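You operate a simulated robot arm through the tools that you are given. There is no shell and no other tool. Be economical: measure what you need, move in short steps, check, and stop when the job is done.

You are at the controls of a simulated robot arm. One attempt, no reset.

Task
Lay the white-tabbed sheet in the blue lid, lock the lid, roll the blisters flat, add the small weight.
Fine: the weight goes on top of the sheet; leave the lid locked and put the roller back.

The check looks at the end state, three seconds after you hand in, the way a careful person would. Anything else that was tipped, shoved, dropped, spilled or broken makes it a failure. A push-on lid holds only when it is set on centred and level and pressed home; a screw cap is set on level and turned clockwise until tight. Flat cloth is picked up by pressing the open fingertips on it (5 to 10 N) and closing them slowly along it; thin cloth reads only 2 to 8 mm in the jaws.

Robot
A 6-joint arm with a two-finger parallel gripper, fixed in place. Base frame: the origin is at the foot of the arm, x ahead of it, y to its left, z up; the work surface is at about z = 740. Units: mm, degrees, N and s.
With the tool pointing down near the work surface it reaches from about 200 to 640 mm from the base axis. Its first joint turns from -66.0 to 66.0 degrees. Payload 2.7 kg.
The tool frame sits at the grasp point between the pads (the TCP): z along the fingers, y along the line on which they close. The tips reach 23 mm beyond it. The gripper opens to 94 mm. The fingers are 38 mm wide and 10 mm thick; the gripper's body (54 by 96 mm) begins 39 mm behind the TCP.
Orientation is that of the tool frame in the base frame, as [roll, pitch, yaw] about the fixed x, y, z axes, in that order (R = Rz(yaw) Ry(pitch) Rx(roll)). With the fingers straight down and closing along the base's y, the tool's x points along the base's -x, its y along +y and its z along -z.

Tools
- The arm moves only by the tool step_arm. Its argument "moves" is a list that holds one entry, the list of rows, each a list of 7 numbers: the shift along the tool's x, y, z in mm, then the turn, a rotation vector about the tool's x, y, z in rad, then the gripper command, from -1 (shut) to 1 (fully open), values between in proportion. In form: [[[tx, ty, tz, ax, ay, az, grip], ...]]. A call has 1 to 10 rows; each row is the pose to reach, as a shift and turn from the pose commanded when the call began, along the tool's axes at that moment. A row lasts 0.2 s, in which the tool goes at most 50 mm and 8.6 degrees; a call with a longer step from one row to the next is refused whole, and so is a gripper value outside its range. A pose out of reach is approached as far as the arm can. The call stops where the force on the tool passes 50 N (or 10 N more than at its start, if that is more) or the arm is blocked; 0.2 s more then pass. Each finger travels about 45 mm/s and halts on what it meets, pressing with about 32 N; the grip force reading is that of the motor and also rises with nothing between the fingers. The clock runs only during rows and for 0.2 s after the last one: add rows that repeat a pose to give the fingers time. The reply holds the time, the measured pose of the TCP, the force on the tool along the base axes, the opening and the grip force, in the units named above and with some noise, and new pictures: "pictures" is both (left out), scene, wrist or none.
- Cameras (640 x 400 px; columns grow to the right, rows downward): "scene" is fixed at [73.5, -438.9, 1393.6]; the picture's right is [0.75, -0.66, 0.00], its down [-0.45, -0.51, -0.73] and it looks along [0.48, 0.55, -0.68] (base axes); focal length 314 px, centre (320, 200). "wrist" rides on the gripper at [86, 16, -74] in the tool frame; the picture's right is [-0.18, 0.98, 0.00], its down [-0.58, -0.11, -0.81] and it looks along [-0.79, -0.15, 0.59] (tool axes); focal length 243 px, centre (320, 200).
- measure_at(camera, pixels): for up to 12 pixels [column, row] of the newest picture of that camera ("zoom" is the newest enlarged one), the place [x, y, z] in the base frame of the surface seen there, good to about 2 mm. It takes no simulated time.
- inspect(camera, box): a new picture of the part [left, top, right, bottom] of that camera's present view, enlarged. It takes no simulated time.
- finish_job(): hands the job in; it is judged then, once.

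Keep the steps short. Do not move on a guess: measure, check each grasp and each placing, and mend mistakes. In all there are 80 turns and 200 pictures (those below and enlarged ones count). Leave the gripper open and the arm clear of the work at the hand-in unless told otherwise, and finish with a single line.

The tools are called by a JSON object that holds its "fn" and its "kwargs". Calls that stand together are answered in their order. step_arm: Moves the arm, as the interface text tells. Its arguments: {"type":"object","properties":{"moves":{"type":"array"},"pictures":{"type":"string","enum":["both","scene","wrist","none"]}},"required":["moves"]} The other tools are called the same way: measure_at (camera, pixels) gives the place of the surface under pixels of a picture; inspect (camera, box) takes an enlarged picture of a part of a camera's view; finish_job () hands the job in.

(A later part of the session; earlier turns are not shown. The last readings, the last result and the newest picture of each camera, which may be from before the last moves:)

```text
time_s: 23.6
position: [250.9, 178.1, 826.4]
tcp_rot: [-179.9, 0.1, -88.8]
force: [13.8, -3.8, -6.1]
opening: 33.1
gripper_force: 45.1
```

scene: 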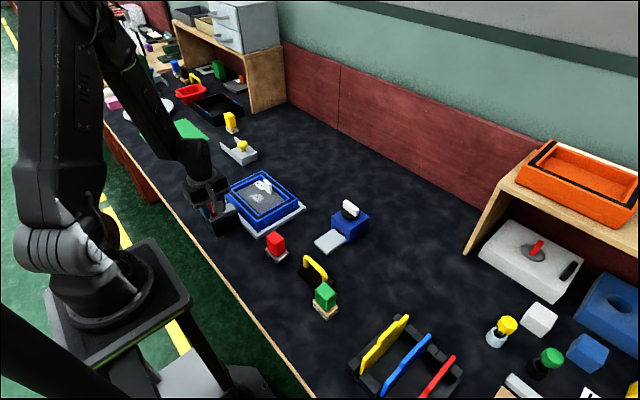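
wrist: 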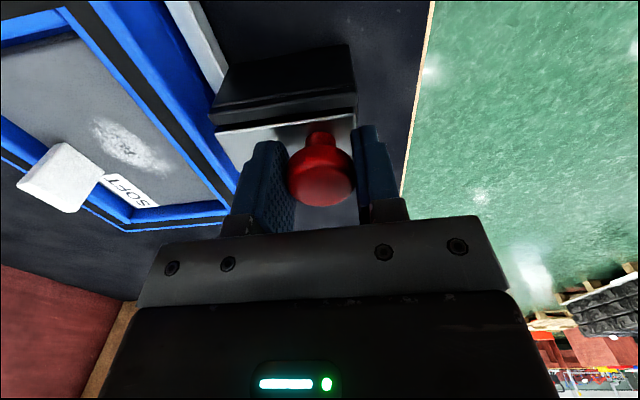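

Knob held (33 mm). Push the bolt toward the lid (+x) in 4 mm steps, watching the force.

{"fn": "step_arm", "kwargs": {"moves": [[[0, -4, 0, 0, 0, 0, -1], [0, -8, 0, 0, 0, 0, -1], [0, -12, 0, 0, 0, 0, -1], [0, -16, 0, 0, 0, 0, -1], [0, -20, 0, 0, 0, 0, -1]]]}}

```text
time_s: 24.8
position: [268.1, 177.9, 825.0]
tcp_rot: [180.0, 0.0, -88.9]
force: [-1.0, -0.6, 1.1]
opening: 32.9
gripper_force: 45.2
```

scene: 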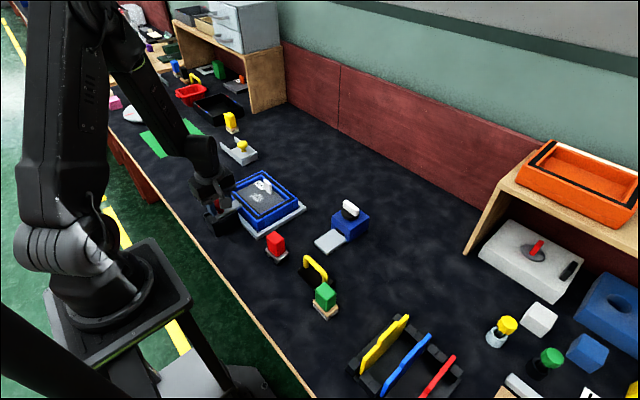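
wrist: 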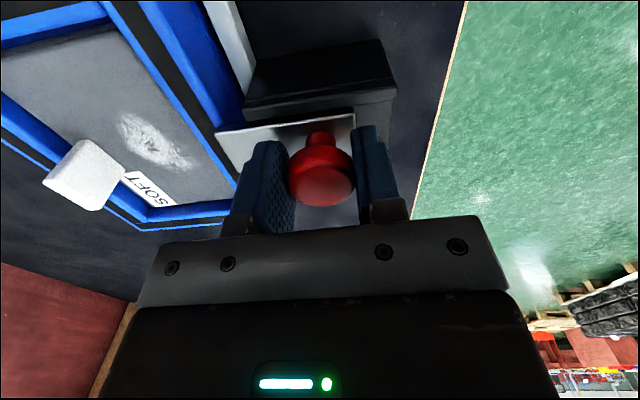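

Bolt slides freely and its tip now reaches the rim edge. Continue.

{"fn": "step_arm", "kwargs": {"moves": [[[0, -4, 0, 0, 0, 0, -1], [0, -8, 0, 0, 0, 0, -1], [0, -12, 0, 0, 0, 0, -1], [0, -16, 0, 0, 0, 0, -1], [0, -16, 0, 0, 0, 0, -1]]]}}

```text
time_s: 26.1
position: [279.9, 179.0, 825.8]
tcp_rot: [179.5, -0.1, -88.8]
force: [-13.9, 5.4, 9.6]
opening: 33.1
gripper_force: 45.4
stopped in row 5: the force on the tool passed its limit (the readings are from after the stop); the commanded pose is now the measured one
```

scene: 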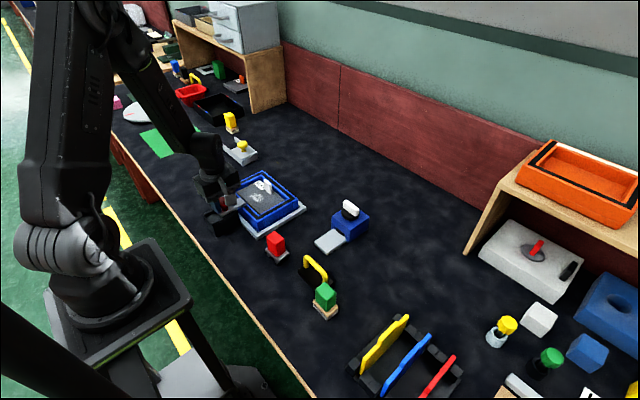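
wrist: 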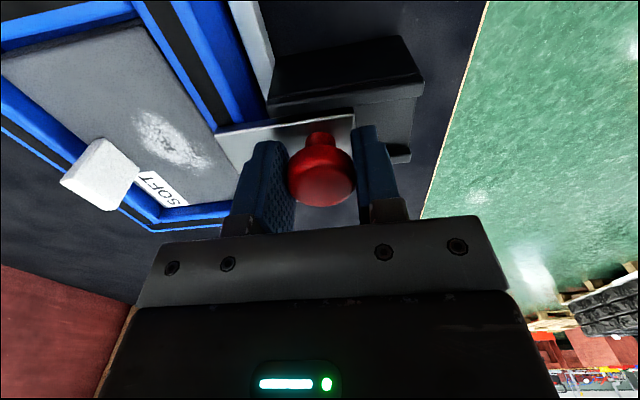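

It stopped after ~31 mm of travel with the bolt over the rim – the end stop. Release, rise, and check.

{"fn": "step_arm", "kwargs": {"moves": [[[0, 0, 0, 0, 0, 0, -0.2], [0, 0, 0, 0, 0, 0, 0.3], [0, 0, 0, 0, 0, 0, 0.3], [0, 0, -40, 0, 0, 0, 0.5], [0, 5, -85, 0, 0, 0, 1], [0, 5, -125, 0, 0, 0, 1], [0, 5, -125, 0, 0, 0, 1]]]}}

{"fn": "inspect", "kwargs": {"camera": "scene", "box": [200, 150, 310, 240]}}

```text
time_s: 27.8
position: [276.5, 177.6, 952.5]
tcp_rot: [179.6, -0.2, -88.8]
force: [-0.4, -0.4, -1.4]
opening: 93.9
gripper_force: 0.2
```

scene: 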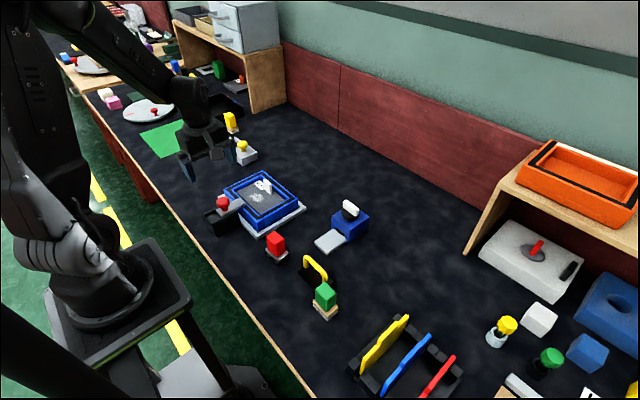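
wrist: 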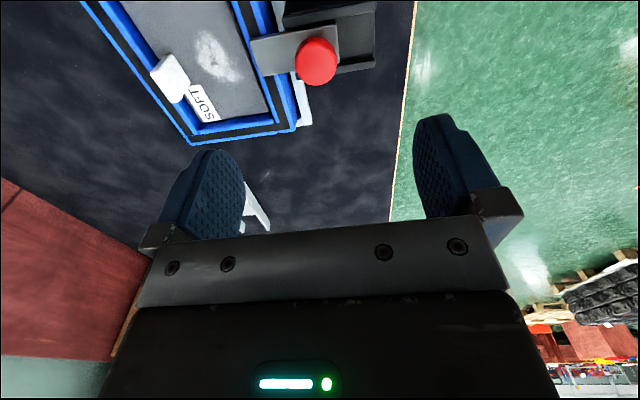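

```text
4.44 times, centred on (255, 195) of scene
```

zoom: 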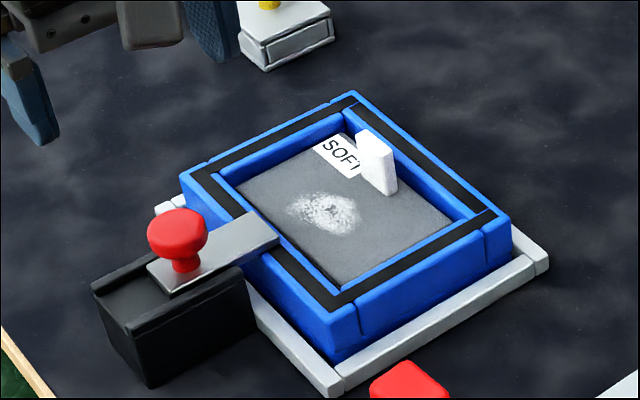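

Bolt is over the rim and the lid did not move. Next the roller: move above it, toward (300, −40, 900).

{"fn": "step_arm", "kwargs": {"moves": [[[45, -4, 0, 0, 0, 0, 1], [90, -8, 10, 0, 0, 0, 1], [135, -12, 20, 0, 0, 0, 1], [180, -16, 35, 0, 0, 0, 1], [217, -19, 50, 0, 0, 0, 1], [217, -19, 50, 0, 0, 0, 1]]]}}

{"fn": "inspect", "kwargs": {"camera": "wrist", "box": [200, 0, 440, 150]}}

```text
time_s: 29.1
position: [302.5, -37.7, 899.1]
tcp_rot: [179.6, -0.3, -88.7]
force: [0.6, 0.3, 0.3]
opening: 93.9
gripper_force: 0.0
```

scene: 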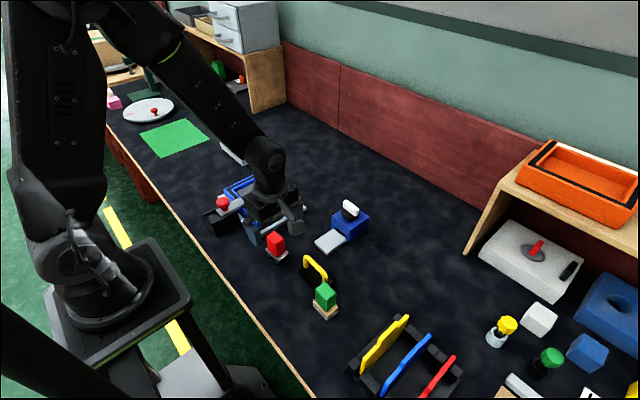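
wrist: 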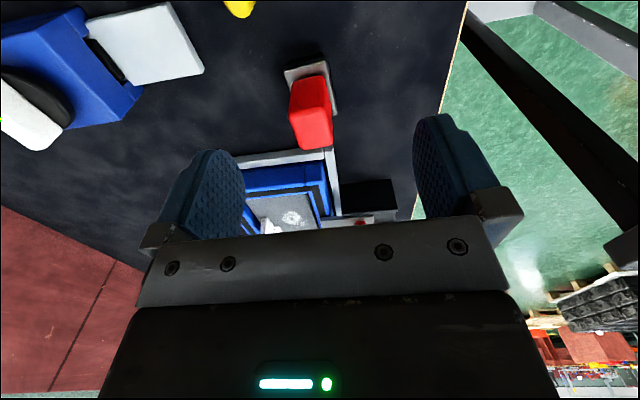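

```text
2.67 times, centred on (320, 75) of wrist
```

zoom: 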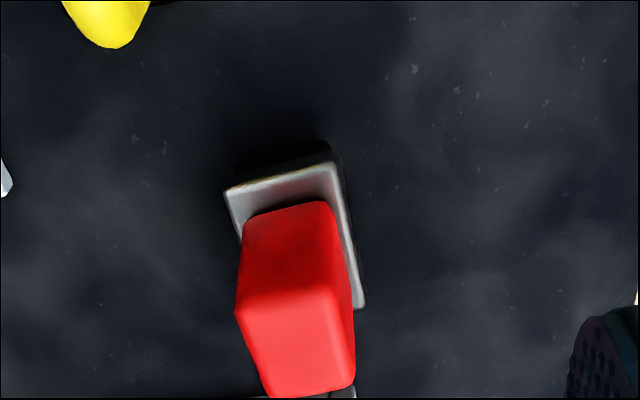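

{"fn": "inspect", "kwargs": {"camera": "scene", "box": [255, 220, 305, 270]}}

{"fn": "measure_at", "kwargs": {"camera": "wrist", "pixels": [[286, 75], [322, 65], [334, 112], [290, 85], [322, 80], [292, 110], [330, 110], [302, 145], [332, 142], [312, 80], [318, 130], [320, 58]]}}

```text
8.00 times, centred on (280, 245) of scene
```

zoom: 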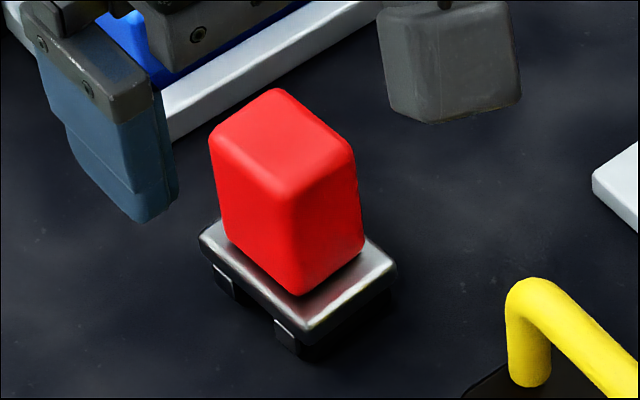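

```text
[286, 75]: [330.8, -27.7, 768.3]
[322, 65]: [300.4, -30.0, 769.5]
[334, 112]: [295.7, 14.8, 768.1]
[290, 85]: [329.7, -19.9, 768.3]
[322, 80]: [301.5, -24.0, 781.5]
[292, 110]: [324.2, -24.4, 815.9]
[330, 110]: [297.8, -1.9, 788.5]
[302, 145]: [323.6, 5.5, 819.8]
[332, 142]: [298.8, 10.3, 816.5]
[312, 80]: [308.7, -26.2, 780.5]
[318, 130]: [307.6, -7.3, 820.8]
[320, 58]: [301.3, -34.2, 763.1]
```

The roller: metal foot z≈768, red handle 29 mm wide in x, ~38 in y, top z 820, centre ≈(312, −7), yaw ≈+5°; two rollers with axes along x. Move over it and down to z≈798.

{"fn": "step_arm", "kwargs": {"moves": [[[-30.5, -10, 0, 0, 0, -0.07, 1], [-30.5, -10, 20, 0, 0, -0.07, 1], [-30.5, -10, 50, 0, 0, -0.07, 1], [-30.5, -10, 50, 0, 0, -0.07, 1]]]}}

{"fn": "measure_at", "kwargs": {"camera": "wrist", "pixels": [[300, 115], [335, 115], [300, 160], [335, 160], [318, 140]]}}

```text
time_s: 30.1
position: [311.3, -8.6, 850.8]
tcp_rot: [179.6, -0.2, -84.8]
force: [-0.7, -0.5, -0.1]
opening: 93.9
gripper_force: 0.1
```

scene: 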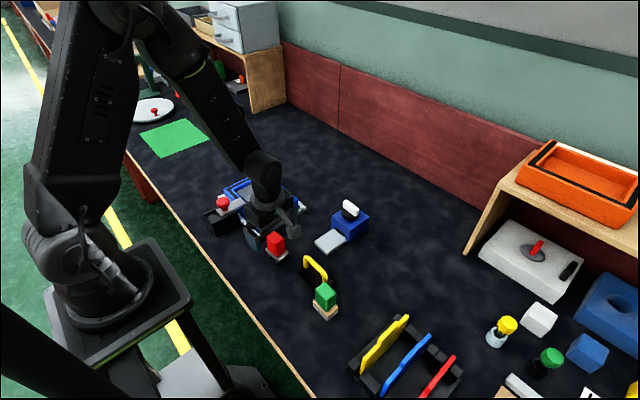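
wrist: 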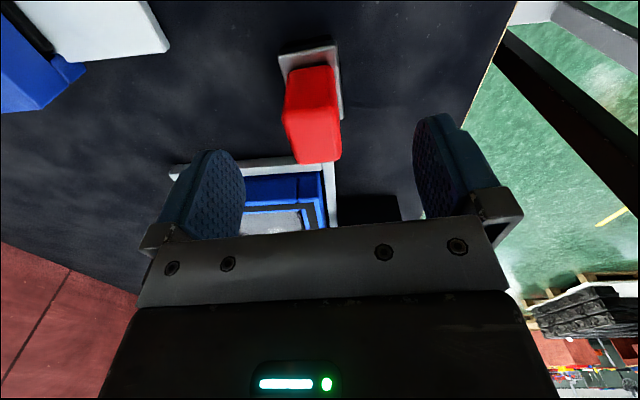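

```text
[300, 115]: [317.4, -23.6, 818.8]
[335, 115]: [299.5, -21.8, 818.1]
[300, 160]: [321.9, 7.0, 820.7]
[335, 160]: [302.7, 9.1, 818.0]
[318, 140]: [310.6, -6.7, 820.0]
```

Handle centred under the TCP at (311, −7). Descend 53 mm and grip.

{"fn": "step_arm", "kwargs": {"moves": [[[-1, 0, 25, 0, 0, 0, 1], [-1, 0, 45, 0, 0, 0, 1], [-1, 0, 53, 0, 0, 0, 1], [-1, 0, 53, 0, 0, 0, 0.1], [-1, 0, 53, 0, 0, 0, -0.2], [-1, 0, 53, 0, 0, 0, -0.5], [-1, 0, 53, 0, 0, 0, -1], [-1, 0, 53, 0, 0, 0, -1], [-1, 0, 53, 0, 0, 0, -1]]], "pictures": "wrist"}}

```text
time_s: 32.1
position: [311.3, -7.2, 798.8]
tcp_rot: [179.6, -0.1, -84.8]
force: [2.1, 0.7, 2.0]
opening: 29.6
gripper_force: 32.5
```

wrist: 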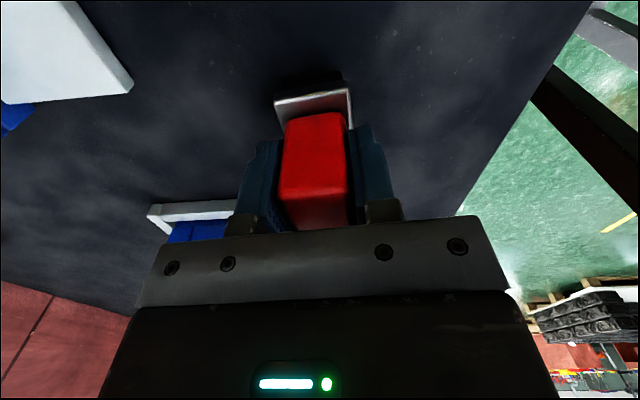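

Gripped at 29.6 mm; home pose noted as TCP (311.3, −7.2, 798.8), yaw −84.8. Lift 110 mm.

{"fn": "step_arm", "kwargs": {"moves": [[[0, 0, -20, 0, 0, 0, -1], [0, 0, -50, 0, 0, 0, -1], [0, 0, -80, 0, 0, 0, -1], [0, 0, -110, 0, 0, 0, -1], [0, 0, -110, 0, 0, 0, -1]]]}}

{"fn": "inspect", "kwargs": {"camera": "scene", "box": [230, 170, 320, 240]}}

{"fn": "inspect", "kwargs": {"camera": "scene", "box": [200, 150, 310, 240]}}

```text
time_s: 33.4
position: [310.3, -6.8, 907.5]
tcp_rot: [179.5, -0.2, -84.8]
force: [0.0, 0.1, -1.5]
opening: 30.0
gripper_force: 31.9
```

scene: 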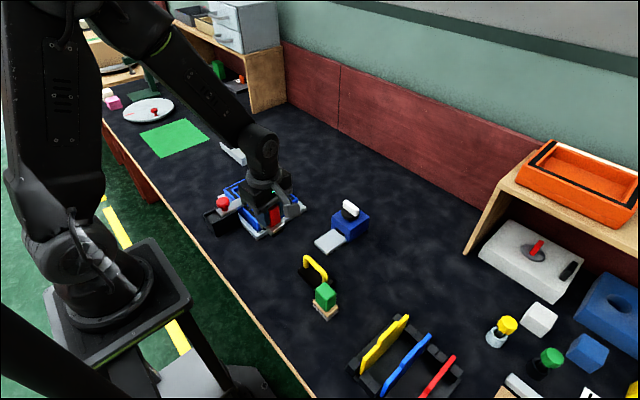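
wrist: 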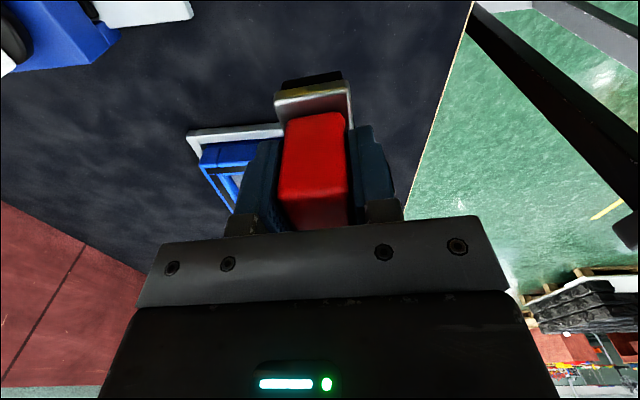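

```text
5.71 times, centred on (275, 205) of scene
```

zoom: 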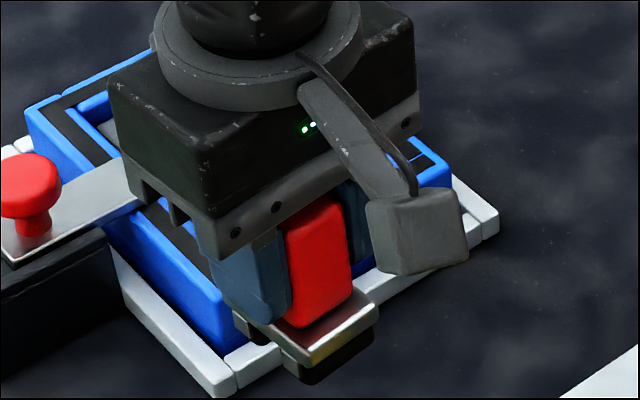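

```text
4.44 times, centred on (255, 195) of scene
```

zoom: 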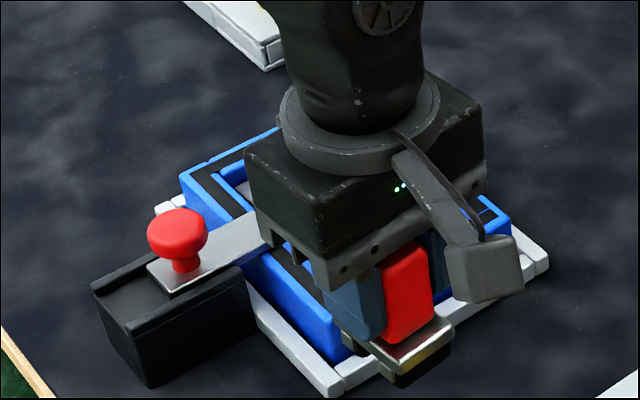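

The roller has cylinders lying along x, so it rolls along y. Move over the lid to (375, 145) squared up (yaw −90), still high.

{"fn": "step_arm", "kwargs": {"moves": [[[-35, -20, 0, 0, 0, 0.03, -1], [-75, -40, 0, 0, 0, 0.06, -1], [-112, -60, 0, 0, 0, 0.09, -1], [-145.3, -78.2, 0, 0, 0, 0.09, -1], [-145.3, -78.2, 0, 0, 0, 0.09, -1], [-145.3, -78.2, 25, 0, 0, 0.09, -1], [-145.3, -78.2, 50, 0, 0, 0.09, -1], [-145.3, -78.2, 50, 0, 0, 0.09, -1]]]}}

{"fn": "inspect", "kwargs": {"camera": "scene", "box": [200, 140, 320, 240]}}

{"fn": "inspect", "kwargs": {"camera": "wrist", "box": [200, 0, 440, 200]}}

```text
time_s: 35.1
position: [373.4, 144.7, 855.4]
tcp_rot: [179.6, -0.1, -89.8]
force: [-0.3, -0.3, -1.4]
opening: 29.7
gripper_force: 31.7
```

scene: 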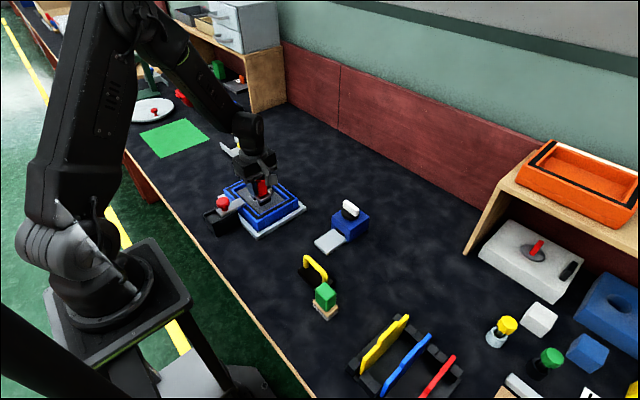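
wrist: 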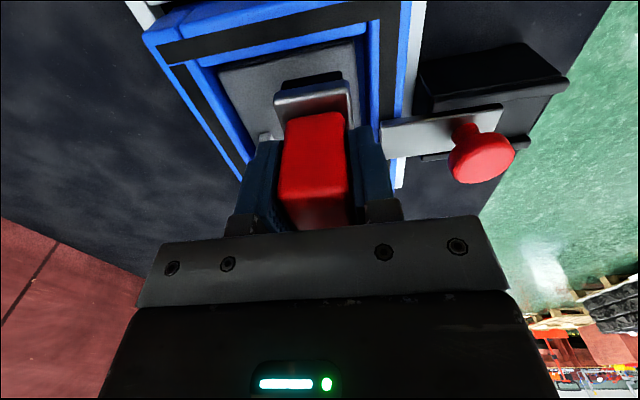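

```text
4.00 times, centred on (260, 190) of scene
```

zoom: 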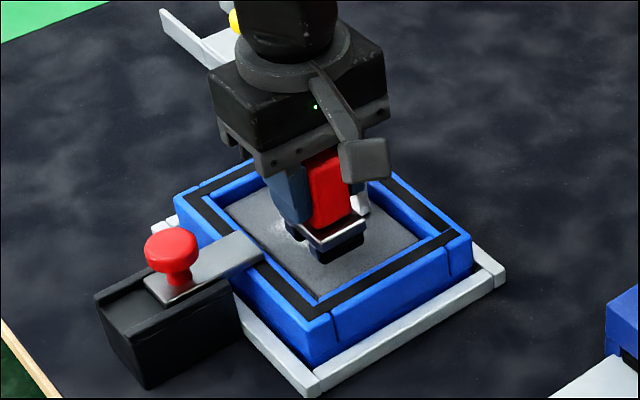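

```text
2.00 times, centred on (320, 100) of wrist
```

zoom: 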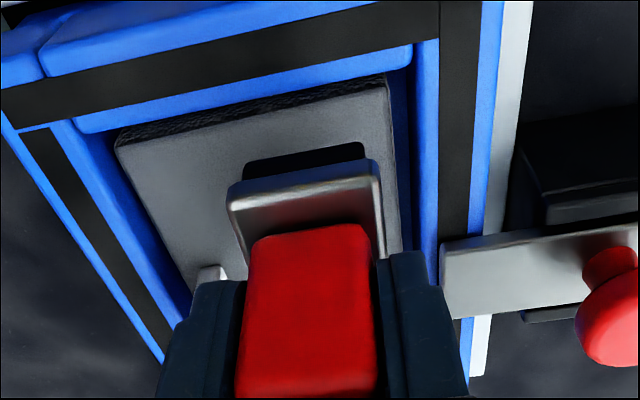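

Aligned over the sheet. Lower in small steps until I feel the sheet (~839).

{"fn": "step_arm", "kwargs": {"moves": [[[0, 0, 8, 0, 0, 0, -1], [0, 0, 13, 0, 0, 0, -1], [0, 0, 15, 0, 0, 0, -1], [0, 0, 17, 0, 0, 0, -1], [0, 0, 17, 0, 0, 0, -1]]], "pictures": "none"}}

```text
time_s: 36.4
position: [374.5, 144.3, 839.2]
tcp_rot: [179.7, -0.1, -89.8]
force: [-0.6, 0.0, -0.9]
opening: 29.7
gripper_force: 32.1
```

{"fn": "step_arm", "kwargs": {"moves": [[[0, 0, 1, 0, 0, 0, -1], [0, 0, 2, 0, 0, 0, -1], [0, 0, 3, 0, 0, 0, -1], [0, 0, 3, 0, 0, 0, -1]]], "pictures": "scene"}}

{"fn": "inspect", "kwargs": {"camera": "scene", "box": [230, 160, 300, 220]}}

```text
time_s: 37.4
position: [374.4, 146.0, 837.6]
tcp_rot: [179.6, -0.2, -89.8]
force: [-0.2, -0.4, -1.2]
opening: 29.8
gripper_force: 31.9
```

scene: 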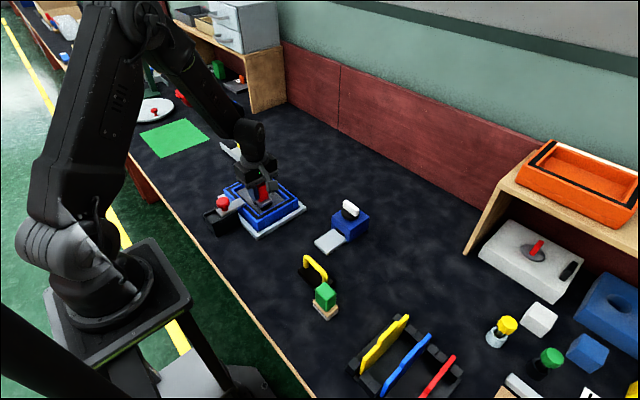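

```text
6.67 times, centred on (265, 190) of scene
```

zoom: 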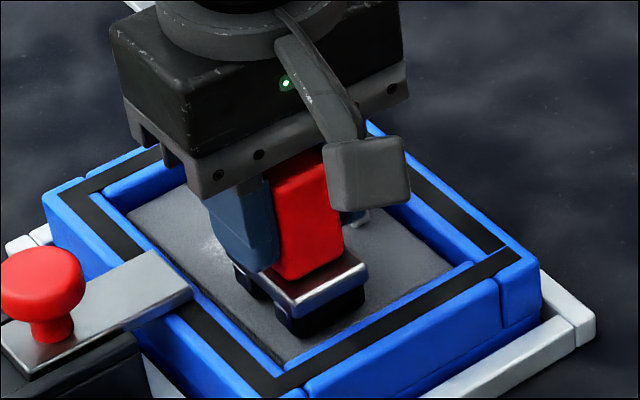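

Still only the roller's weight on the tool; go down in 1 mm steps further.

{"fn": "step_arm", "kwargs": {"moves": [[[0, 0, 1, 0, 0, 0, -1], [0, 0, 2, 0, 0, 0, -1], [0, 0, 2, 0, 0, 0, -1]]], "pictures": "none"}}

```text
time_s: 38.1
position: [373.0, 146.0, 835.9]
tcp_rot: [179.6, -0.3, -89.8]
force: [-0.6, -0.7, -1.8]
opening: 30.1
gripper_force: 31.9
```

{"fn": "step_arm", "kwargs": {"moves": [[[0, 0, 1, 0, 0, 0, -1], [0, 0, 2, 0, 0, 0, -1], [0, 0, 2, 0, 0, 0, -1]]], "pictures": "none"}}

```text
time_s: 39.0
position: [374.8, 145.1, 832.7]
tcp_rot: [179.7, 0.0, -90.0]
force: [-2.6, -1.5, 17.8]
opening: 29.9
gripper_force: 32.3
```

Contact: 18 N at z≈833. Roll along +y to y≈208 and back at this pressure.

{"fn": "step_arm", "kwargs": {"moves": [[[-7, 0, 0, 0, 0, 0, -1], [-14, 0, 0, 0, 0, 0, -1], [-21, 0, 0, 0, 0, 0, -1], [-28, 0, 0, 0, 0, 0, -1], [-35, 0, 0, 0, 0, 0, -1], [-42, 0, 0, 0, 0, 0, -1], [-49, 0, 0, 0, 0, 0, -1], [-56, 0, 0, 0, 0, 0, -1], [-63, 0, 0, 0, 0, 0, -1]]]}}

{"fn": "inspect", "kwargs": {"camera": "scene", "box": [230, 160, 300, 220]}}

```text
time_s: 41.0
position: [372.5, 207.9, 833.3]
tcp_rot: [179.5, -0.1, -89.9]
force: [-0.4, -7.5, 21.2]
opening: 29.5
gripper_force: 32.0
```

scene: 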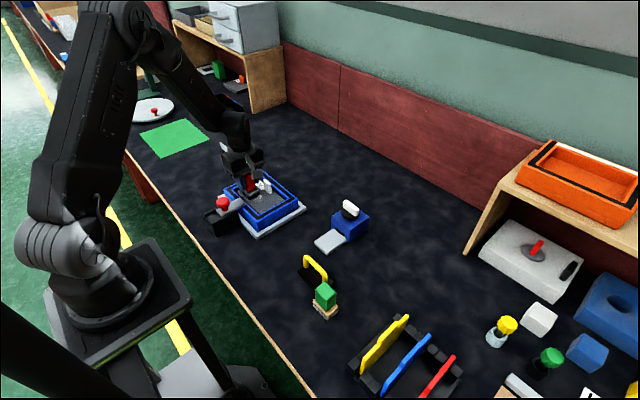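
wrist: 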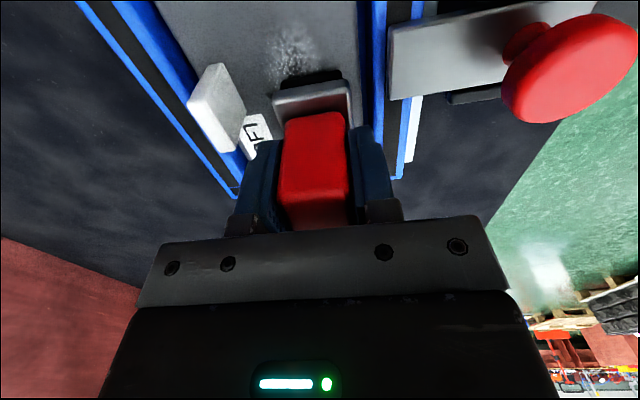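

```text
6.67 times, centred on (265, 190) of scene
```

zoom: 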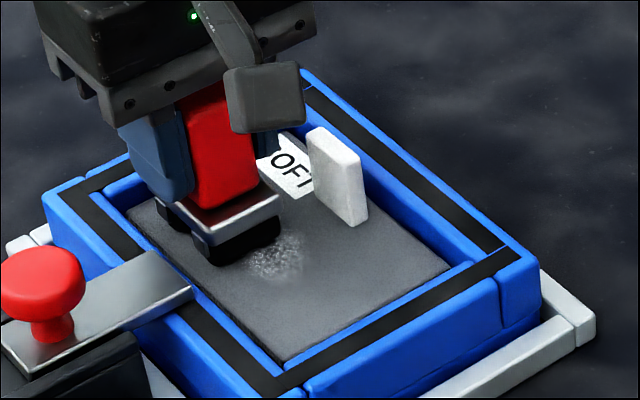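

The white patch is fading. Measure the remaining spots, then keep rolling.

{"fn": "measure_at", "kwargs": {"camera": "zoom", "pixels": [[250, 262], [275, 258], [300, 245], [275, 275], [290, 275]]}}

{"fn": "step_arm", "kwargs": {"moves": [[[7, -3, 0, 0, 0, 0, -1], [14, -6, 0, 0, 0, 0, -1], [21, -6, 0, 0, 0, 0, -1], [28, -6, 0, 0, 0, 0, -1], [35, -6, 0, 0, 0, 0, -1], [42, -6, 0, 0, 0, 0, -1], [49, -6, 0, 0, 0, 0, -1], [56, -6, 0, 0, 0, 0, -1], [63, -6, 0, 0, 0, 0, -1]]]}}

{"fn": "inspect", "kwargs": {"camera": "scene", "box": [230, 160, 300, 220]}}

```text
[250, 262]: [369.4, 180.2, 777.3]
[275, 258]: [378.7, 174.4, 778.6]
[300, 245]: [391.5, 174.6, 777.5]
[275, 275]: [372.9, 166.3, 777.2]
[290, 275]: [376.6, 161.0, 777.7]
```

```text
time_s: 43.0
position: [379.7, 144.8, 832.4]
tcp_rot: [179.6, -0.2, -89.9]
force: [0.1, 4.8, 13.8]
opening: 29.9
gripper_force: 32.4
```

scene: 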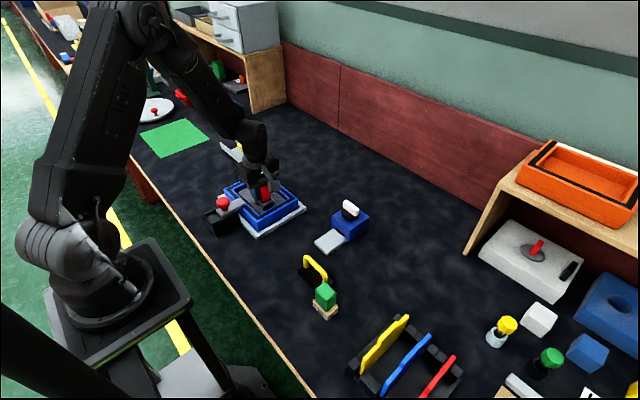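
wrist: 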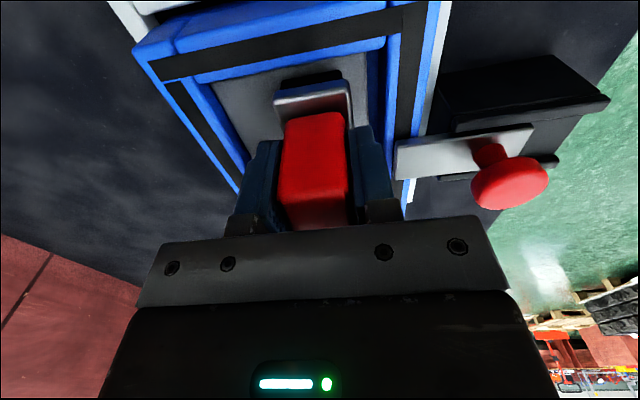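

```text
6.67 times, centred on (265, 190) of scene
```

zoom: 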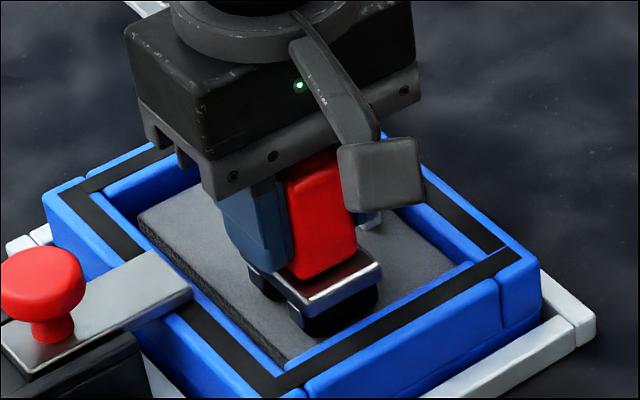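

The sideways shift dragged the sheet ~5 mm in +x (still inside the lid). From now only straight strokes: roll +y again.

{"fn": "step_arm", "kwargs": {"moves": [[[-7, 0, 0, 0, 0, 0, -1], [-14, 0, 0, 0, 0, 0, -1], [-21, 0, 0, 0, 0, 0, -1], [-28, 0, 0, 0, 0, 0, -1], [-35, 0, 0, 0, 0, 0, -1], [-42, 0, 0, 0, 0, 0, -1], [-49, 0, 0, 0, 0, 0, -1], [-56, 0, 0, 0, 0, 0, -1], [-63, 0, 0, 0, 0, 0, -1]]]}}

{"fn": "inspect", "kwargs": {"camera": "scene", "box": [230, 160, 300, 220]}}

```text
time_s: 45.0
position: [381.0, 209.1, 833.3]
tcp_rot: [179.5, -0.2, -89.8]
force: [0.5, -4.2, 13.7]
opening: 29.7
gripper_force: 31.8
```

scene: 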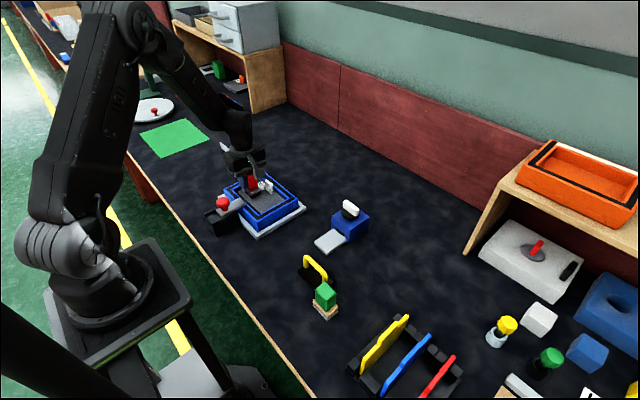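
wrist: 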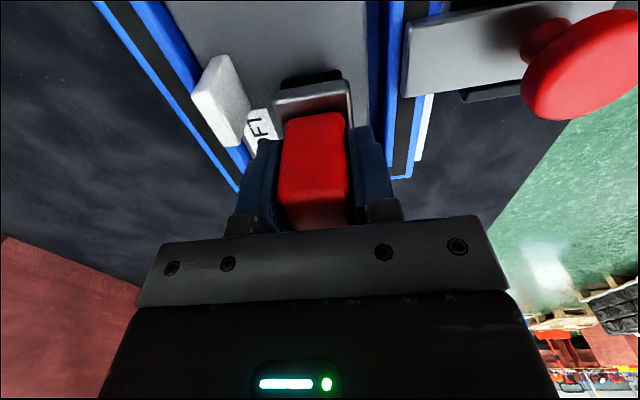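

```text
6.67 times, centred on (265, 190) of scene
```

zoom: 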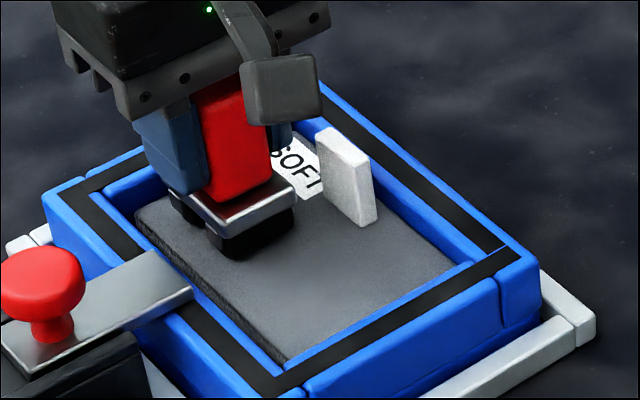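

The blisters are gone. One last return stroke, drifting 5 mm in −x to bring the sheet back to centre, then lift.

{"fn": "step_arm", "kwargs": {"moves": [[[7, 1, 0, 0, 0, 0, -1], [14, 2, 0, 0, 0, 0, -1], [21, 3, 0, 0, 0, 0, -1], [28, 4, 0, 0, 0, 0, -1], [35, 5, 0, 0, 0, 0, -1], [42, 5, 0, 0, 0, 0, -1], [49, 5, 0, 0, 0, 0, -1], [49, 5, -20, 0, 0, 0, -1], [49, 5, -50, 0, 0, 0, -1], [49, 5, -85, 0, 0, 0, -1]]]}}

{"fn": "inspect", "kwargs": {"camera": "scene", "box": [230, 160, 300, 220]}}

```text
time_s: 47.1
position: [374.7, 159.0, 918.1]
tcp_rot: [179.5, -0.2, -89.8]
force: [0.4, 1.2, -1.1]
opening: 29.9
gripper_force: 32.3
```

scene: 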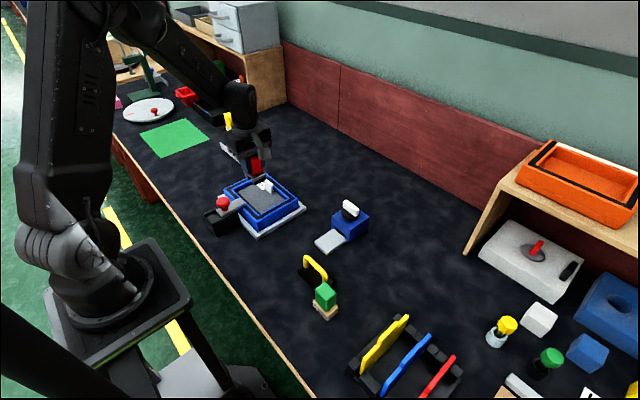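
wrist: 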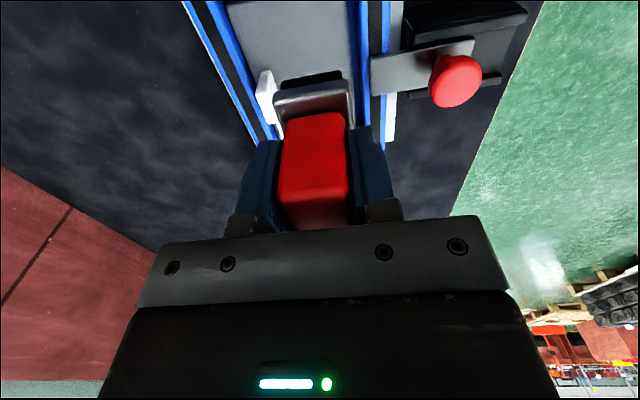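

```text
6.67 times, centred on (265, 190) of scene
```

zoom: 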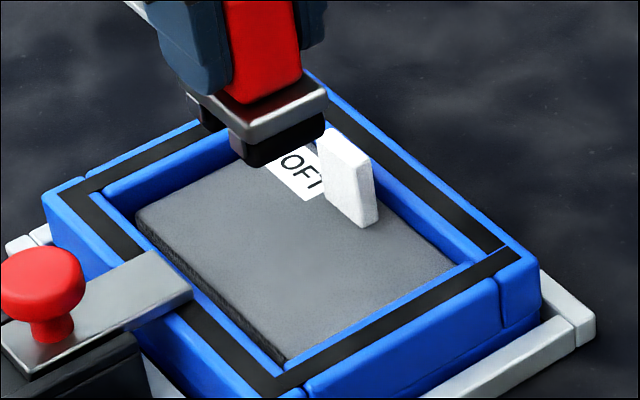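

Sheet flat, no blisters. Return the roller above its spot (311, −7), yaw −84.8.

{"fn": "step_arm", "kwargs": {"moves": [[[40, 16, 0, 0, 0, -0.03, -1], [80, 32, 0, 0, 0, -0.06, -1], [125, 48, 0, 0, 0, -0.087, -1], [166, 64, 0, 0, 0, -0.087, -1], [166, 64, 20, 0, 0, -0.087, -1], [166, 64, 60, 0, 0, -0.087, -1], [166, 64, 100, 0, 0, -0.087, -1], [166, 64, 112, 0, 0, -0.087, -1], [166, 64, 112, 0, 0, -0.087, -1]]], "pictures": "scene"}}

{"fn": "inspect", "kwargs": {"camera": "scene", "box": [240, 200, 320, 270]}}

```text
time_s: 49.1
position: [311.1, -9.0, 805.9]
tcp_rot: [179.5, -0.3, -85.1]
force: [-0.4, -0.2, -0.9]
opening: 29.6
gripper_force: 31.3
```

scene: 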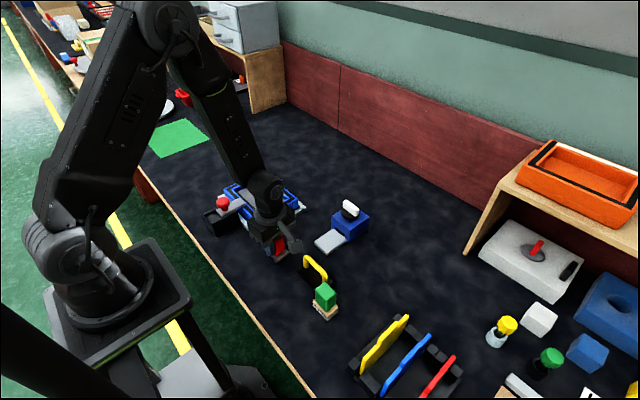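

```text
5.71 times, centred on (280, 235) of scene
```

zoom: 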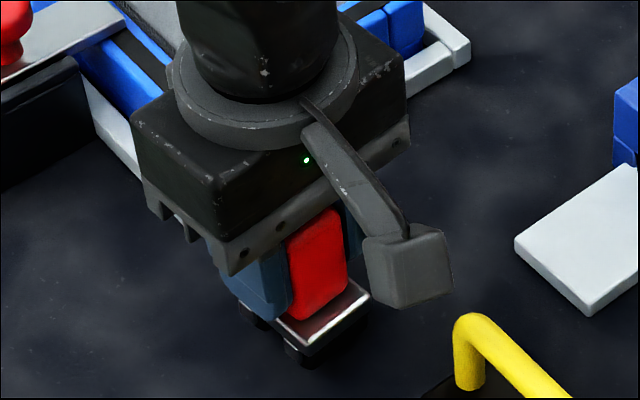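

Lower the last ~7–9 mm until contact.

{"fn": "step_arm", "kwargs": {"moves": [[[-1.5, 0, 4, 0, 0, 0, -1], [-1.5, 0, 6, 0, 0, 0, -1], [-1.5, 0, 7.5, 0, 0, 0, -1], [-1.5, 0, 8.5, 0, 0, 0, -1], [-1.5, 0, 8.5, 0, 0, 0, -1]]], "pictures": "none"}}

```text
time_s: 50.4
position: [310.8, -6.0, 797.5]
tcp_rot: [179.6, -0.2, -85.1]
force: [0.4, -0.2, -1.5]
opening: 29.5
gripper_force: 31.9
```

{"fn": "step_arm", "kwargs": {"moves": [[[0, 0, 1, 0, 0, 0, -1], [0, 0, 2, 0, 0, 0, -1], [0, 0, 2, 0, 0, 0, -1]]], "pictures": "none"}}

```text
time_s: 51.1
position: [310.5, -6.9, 796.6]
tcp_rot: [179.6, -0.2, -84.9]
force: [-7.2, -6.4, 30.7]
opening: 29.8
gripper_force: 32.4
```

Touching down (31 N). Ease up 1 mm, open, and rise.

{"fn": "step_arm", "kwargs": {"moves": [[[0, 0, -1, 0, 0, 0, -1], [0, 0, -1, 0, 0, 0, -0.2], [0, 0, -1, 0, 0, 0, 0.4], [0, 0, -1, 0, 0, 0, 1], [0, 0, -1, 0, 0, 0, 1], [0, 0, -40, 0, 0, 0, 1], [0, 0, -85, 0, 0, 0, 1], [20, 0, -120, 0, 0, 0, 1], [60, 0, -120, 0, 0, 0, 1], [105, 0, -120, 0, 0, 0, 1]]]}}

{"fn": "inspect", "kwargs": {"camera": "scene", "box": [240, 200, 350, 310]}}

```text
time_s: 53.4
position: [324.3, -108.6, 916.5]
tcp_rot: [179.6, -0.2, -84.9]
force: [-0.4, -0.2, 0.1]
opening: 93.8
gripper_force: 0.0
```

scene: 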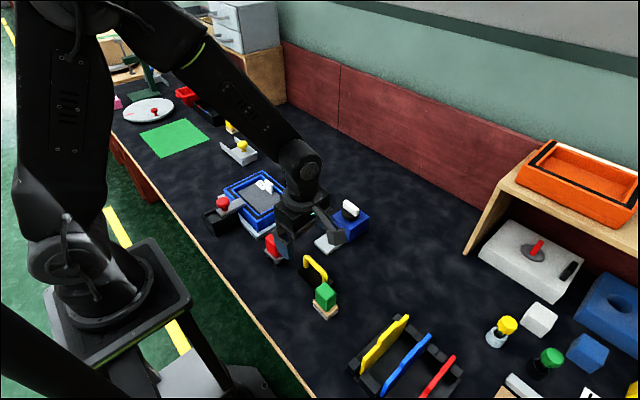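
wrist: 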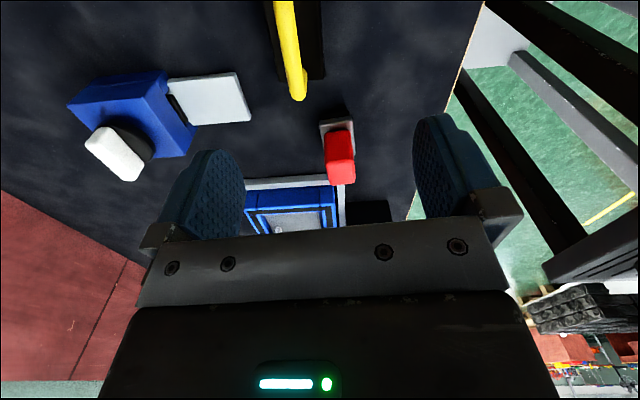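

```text
3.64 times, centred on (295, 255) of scene
```

zoom: 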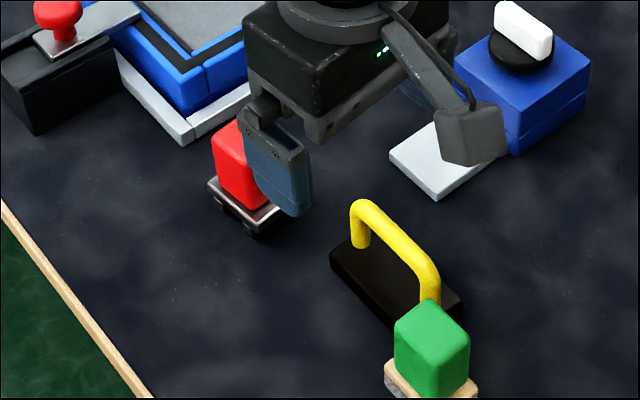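

Roller stands upright back in place. Now measure the weight and its yellow handle.

{"fn": "measure_at", "kwargs": {"camera": "zoom", "pixels": [[360, 207], [395, 240], [430, 275], [360, 240], [430, 295], [333, 258], [395, 318], [335, 250], [460, 300], [390, 290]]}}

{"fn": "measure_at", "kwargs": {"camera": "wrist", "pixels": [[298, 95], [293, 60], [287, 25], [280, 5], [322, 70], [278, 75], [320, 40], [320, 10], [303, 75]]}}

```text
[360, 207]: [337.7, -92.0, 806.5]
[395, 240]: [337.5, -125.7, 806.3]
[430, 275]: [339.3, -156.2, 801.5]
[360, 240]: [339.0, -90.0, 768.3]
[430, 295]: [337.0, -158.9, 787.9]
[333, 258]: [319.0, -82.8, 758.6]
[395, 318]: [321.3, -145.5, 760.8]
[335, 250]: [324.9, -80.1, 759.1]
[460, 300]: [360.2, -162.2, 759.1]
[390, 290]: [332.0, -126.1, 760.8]
```

```text
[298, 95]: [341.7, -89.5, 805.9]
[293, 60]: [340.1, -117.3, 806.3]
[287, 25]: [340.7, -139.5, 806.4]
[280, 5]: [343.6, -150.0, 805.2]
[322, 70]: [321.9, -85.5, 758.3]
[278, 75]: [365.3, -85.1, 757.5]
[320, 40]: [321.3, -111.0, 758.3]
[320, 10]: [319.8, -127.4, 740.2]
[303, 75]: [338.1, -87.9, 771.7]
```

Weight: plate x 319–364, y −82…−167, top 759; handle bar along y at x≈341, top 807. Move above (341, −124), yaw −90, to z≈850 first.

{"fn": "step_arm", "kwargs": {"moves": [[[16.8, -15.3, 0, 0, 0, 0.087, 1], [16.8, -15.3, 30, 0, 0, 0.087, 1], [16.8, -15.3, 62, 0, 0, 0.087, 1], [16.8, -15.3, 62, 0, 0, 0.087, 1]]]}}

{"fn": "measure_at", "kwargs": {"camera": "wrist", "pixels": [[315, 120], [315, 150], [310, 90], [318, 170]]}}

```text
time_s: 54.4
position: [335.4, -125.3, 855.1]
tcp_rot: [179.5, -0.2, -90.1]
force: [-0.6, 0.7, 0.6]
opening: 93.9
gripper_force: 0.1
```

scene: 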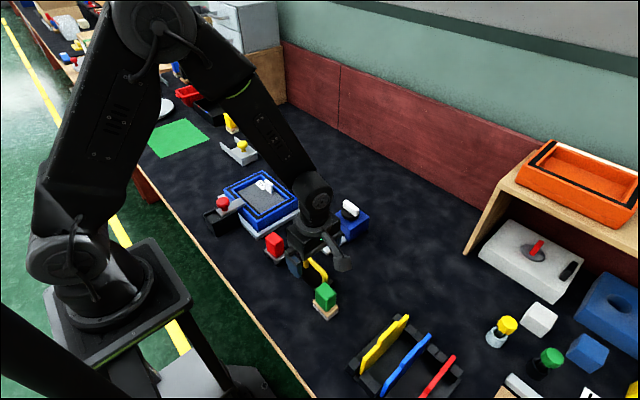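
wrist: 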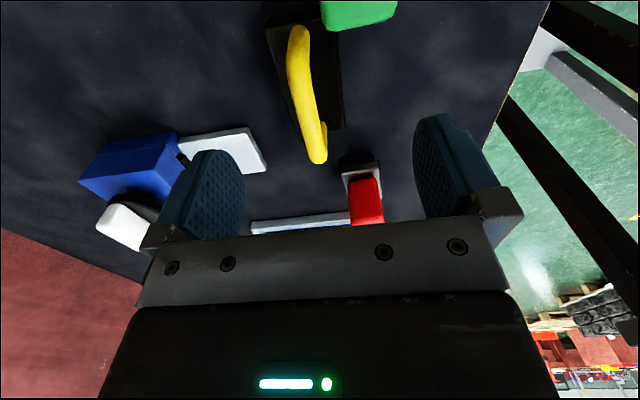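

```text
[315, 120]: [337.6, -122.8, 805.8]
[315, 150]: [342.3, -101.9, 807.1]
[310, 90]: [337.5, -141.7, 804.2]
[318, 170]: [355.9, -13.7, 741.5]
```

{"fn": "measure_at", "kwargs": {"camera": "wrist", "pixels": [[298, 35], [301, 60], [305, 90], [309, 110], [316, 150], [268, 40], [328, 30], [342, 125], [303, 124]]}}

```text
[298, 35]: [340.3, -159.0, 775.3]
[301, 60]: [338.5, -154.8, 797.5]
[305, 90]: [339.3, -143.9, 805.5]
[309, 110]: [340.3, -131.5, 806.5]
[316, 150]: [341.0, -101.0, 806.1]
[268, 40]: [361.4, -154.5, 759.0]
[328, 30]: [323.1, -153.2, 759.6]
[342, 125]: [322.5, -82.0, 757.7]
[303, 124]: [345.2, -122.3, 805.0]
```

Bar centre x≈340.3, yaw ≈−2°. Shift 5 mm, turn 2°, descend to z≈800 and close.

{"fn": "step_arm", "kwargs": {"moves": [[[0, -5, 0, 0, 0, 0.03, 1], [0, -5, 25, 0, 0, 0.03, 1], [0, -5, 45, 0, 0, 0.03, 1], [0, -5, 55, 0, 0, 0.03, 1], [0, -5, 55, 0, 0, 0.03, 0], [0, -5, 55, 0, 0, 0.03, -0.4], [0, -5, 55, 0, 0, 0.03, -0.7], [0, -5, 55, 0, 0, 0.03, -1], [0, -5, 55, 0, 0, 0.03, -1], [0, -5, 55, 0, 0, 0.03, -1]]]}}

```text
time_s: 56.5
position: [342.3, -124.8, 800.5]
tcp_rot: [179.6, -0.2, -91.6]
force: [1.2, -0.4, 0.2]
opening: 12.2
gripper_force: 32.0
```

scene: 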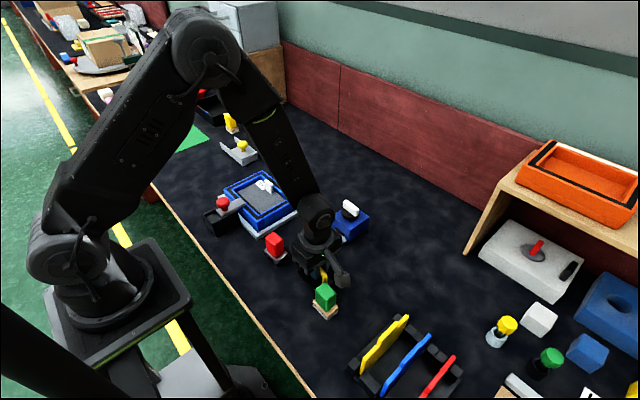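
wrist: 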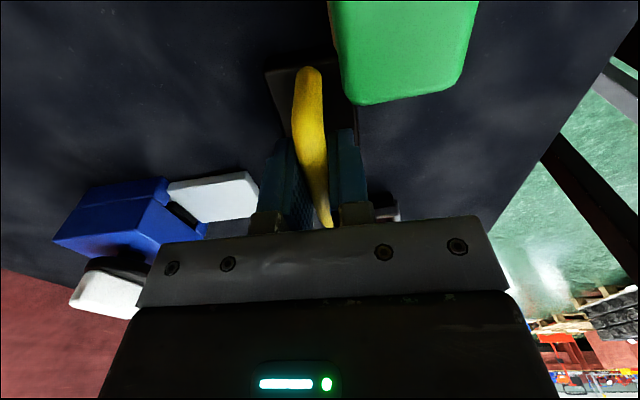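

Bar gripped (12.2 mm). Lift straight up 130 mm.

{"fn": "step_arm", "kwargs": {"moves": [[[0, 0, -8, 0, 0, 0, -1], [0, 0, -20, 0, 0, 0, -1], [0, 0, -45, 0, 0, 0, -1], [0, 0, -75, 0, 0, 0, -1], [0, 0, -105, 0, 0, 0, -1], [0, 0, -130, 0, 0, 0, -1], [0, 0, -130, 0, 0, 0, -1]]]}}

{"fn": "inspect", "kwargs": {"camera": "scene", "box": [200, 150, 360, 330]}}

```text
time_s: 58.1
position: [343.4, -124.0, 930.2]
tcp_rot: [179.5, -0.2, -91.7]
force: [-0.1, 0.4, -5.4]
opening: 12.8
gripper_force: 32.1
```

scene: 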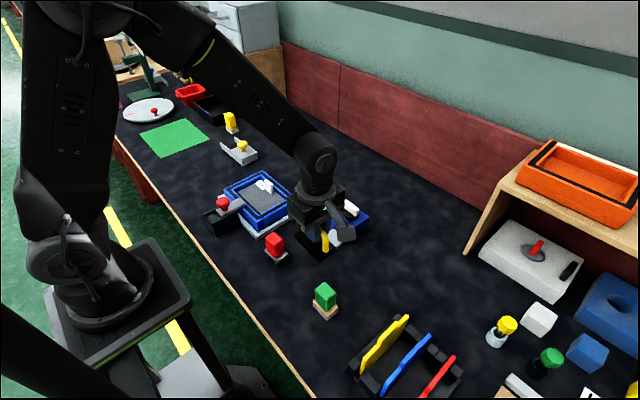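
wrist: 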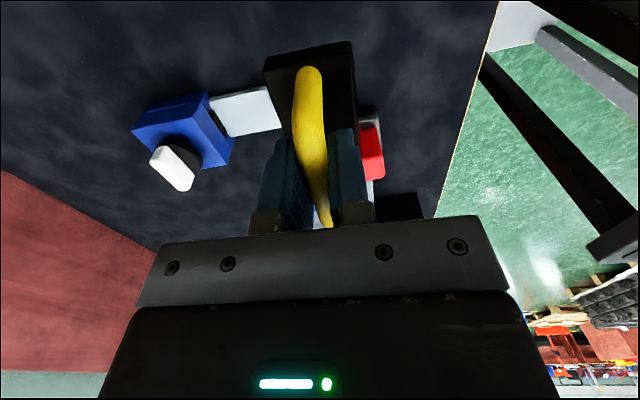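

```text
2.22 times, centred on (280, 240) of scene
```

zoom: 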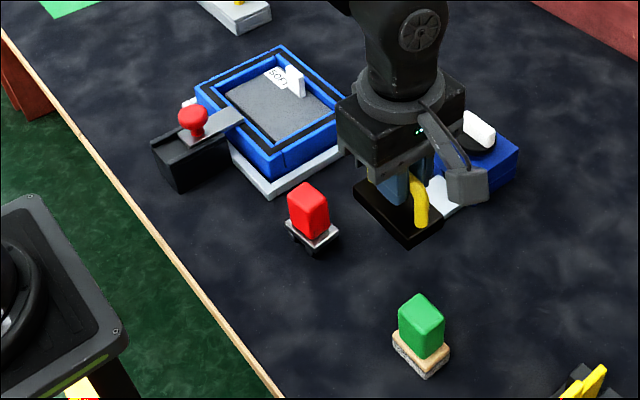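

Weight lifted level. Measure the sheet and tab now in the clear view.

{"fn": "inspect", "kwargs": {"camera": "scene", "box": [215, 160, 305, 230]}}

{"fn": "measure_at", "kwargs": {"camera": "wrist", "pixels": [[270, 58], [348, 48], [280, 110], [355, 120]]}}

```text
5.71 times, centred on (260, 195) of scene
```

zoom: 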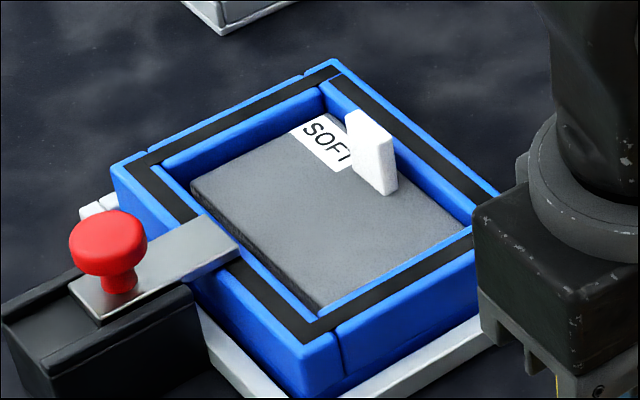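

```text
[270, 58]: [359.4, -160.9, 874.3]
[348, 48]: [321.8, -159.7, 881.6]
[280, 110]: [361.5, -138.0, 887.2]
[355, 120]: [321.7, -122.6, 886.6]
```

{"fn": "measure_at", "kwargs": {"camera": "zoom", "pixels": [[195, 182], [320, 305], [456, 223], [310, 130], [352, 118], [345, 165], [390, 190], [372, 165], [300, 220], [235, 250], [300, 250]]}}

```text
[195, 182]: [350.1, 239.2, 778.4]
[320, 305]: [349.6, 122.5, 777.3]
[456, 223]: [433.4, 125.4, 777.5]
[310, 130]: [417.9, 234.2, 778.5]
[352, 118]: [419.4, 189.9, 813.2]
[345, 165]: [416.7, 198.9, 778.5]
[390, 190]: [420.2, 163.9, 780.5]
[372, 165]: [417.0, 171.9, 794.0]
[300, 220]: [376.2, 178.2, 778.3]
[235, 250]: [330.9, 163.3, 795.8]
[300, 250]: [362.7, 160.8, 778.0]
```

Sheet now x 350–436, y 119–240, top 778; tab front face x≈417. Target weight centre (381, 178.5). Carry it over high.

{"fn": "step_arm", "kwargs": {"moves": [[[-20, -2, 0, 0, 0, 0, -1], [-55, -6, 0, 0, 0, -0.01, -1], [-95, -10, 0, 0, 0, -0.02, -1], [-140, -14, 0, 0, 0, -0.03, -1], [-185, -18, 0, 0, 0, -0.03, -1], [-230, -22, 0, 0, 0, -0.03, -1], [-265, -26, 0, 0, 0, -0.03, -1], [-290, -29, 0, 0, 0, -0.03, -1], [-303.5, -30, 0, 0, 0, -0.03, -1], [-303.5, -30, 0, 0, 0, -0.03, -1]]], "pictures": "wrist"}}

```text
time_s: 60.4
position: [381.5, 177.6, 929.6]
tcp_rot: [179.5, -0.2, -90.2]
force: [-0.1, 0.9, -5.6]
opening: 12.4
gripper_force: 32.0
```

wrist: 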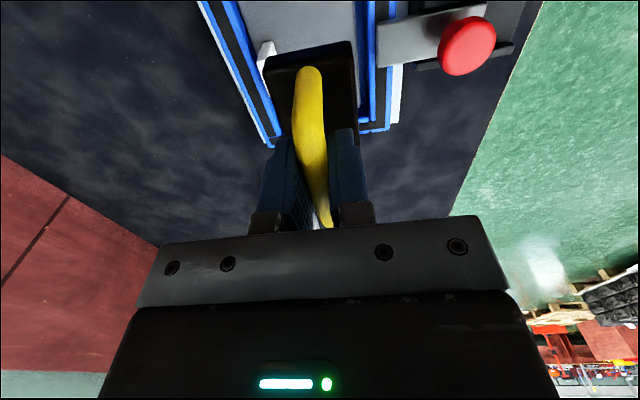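

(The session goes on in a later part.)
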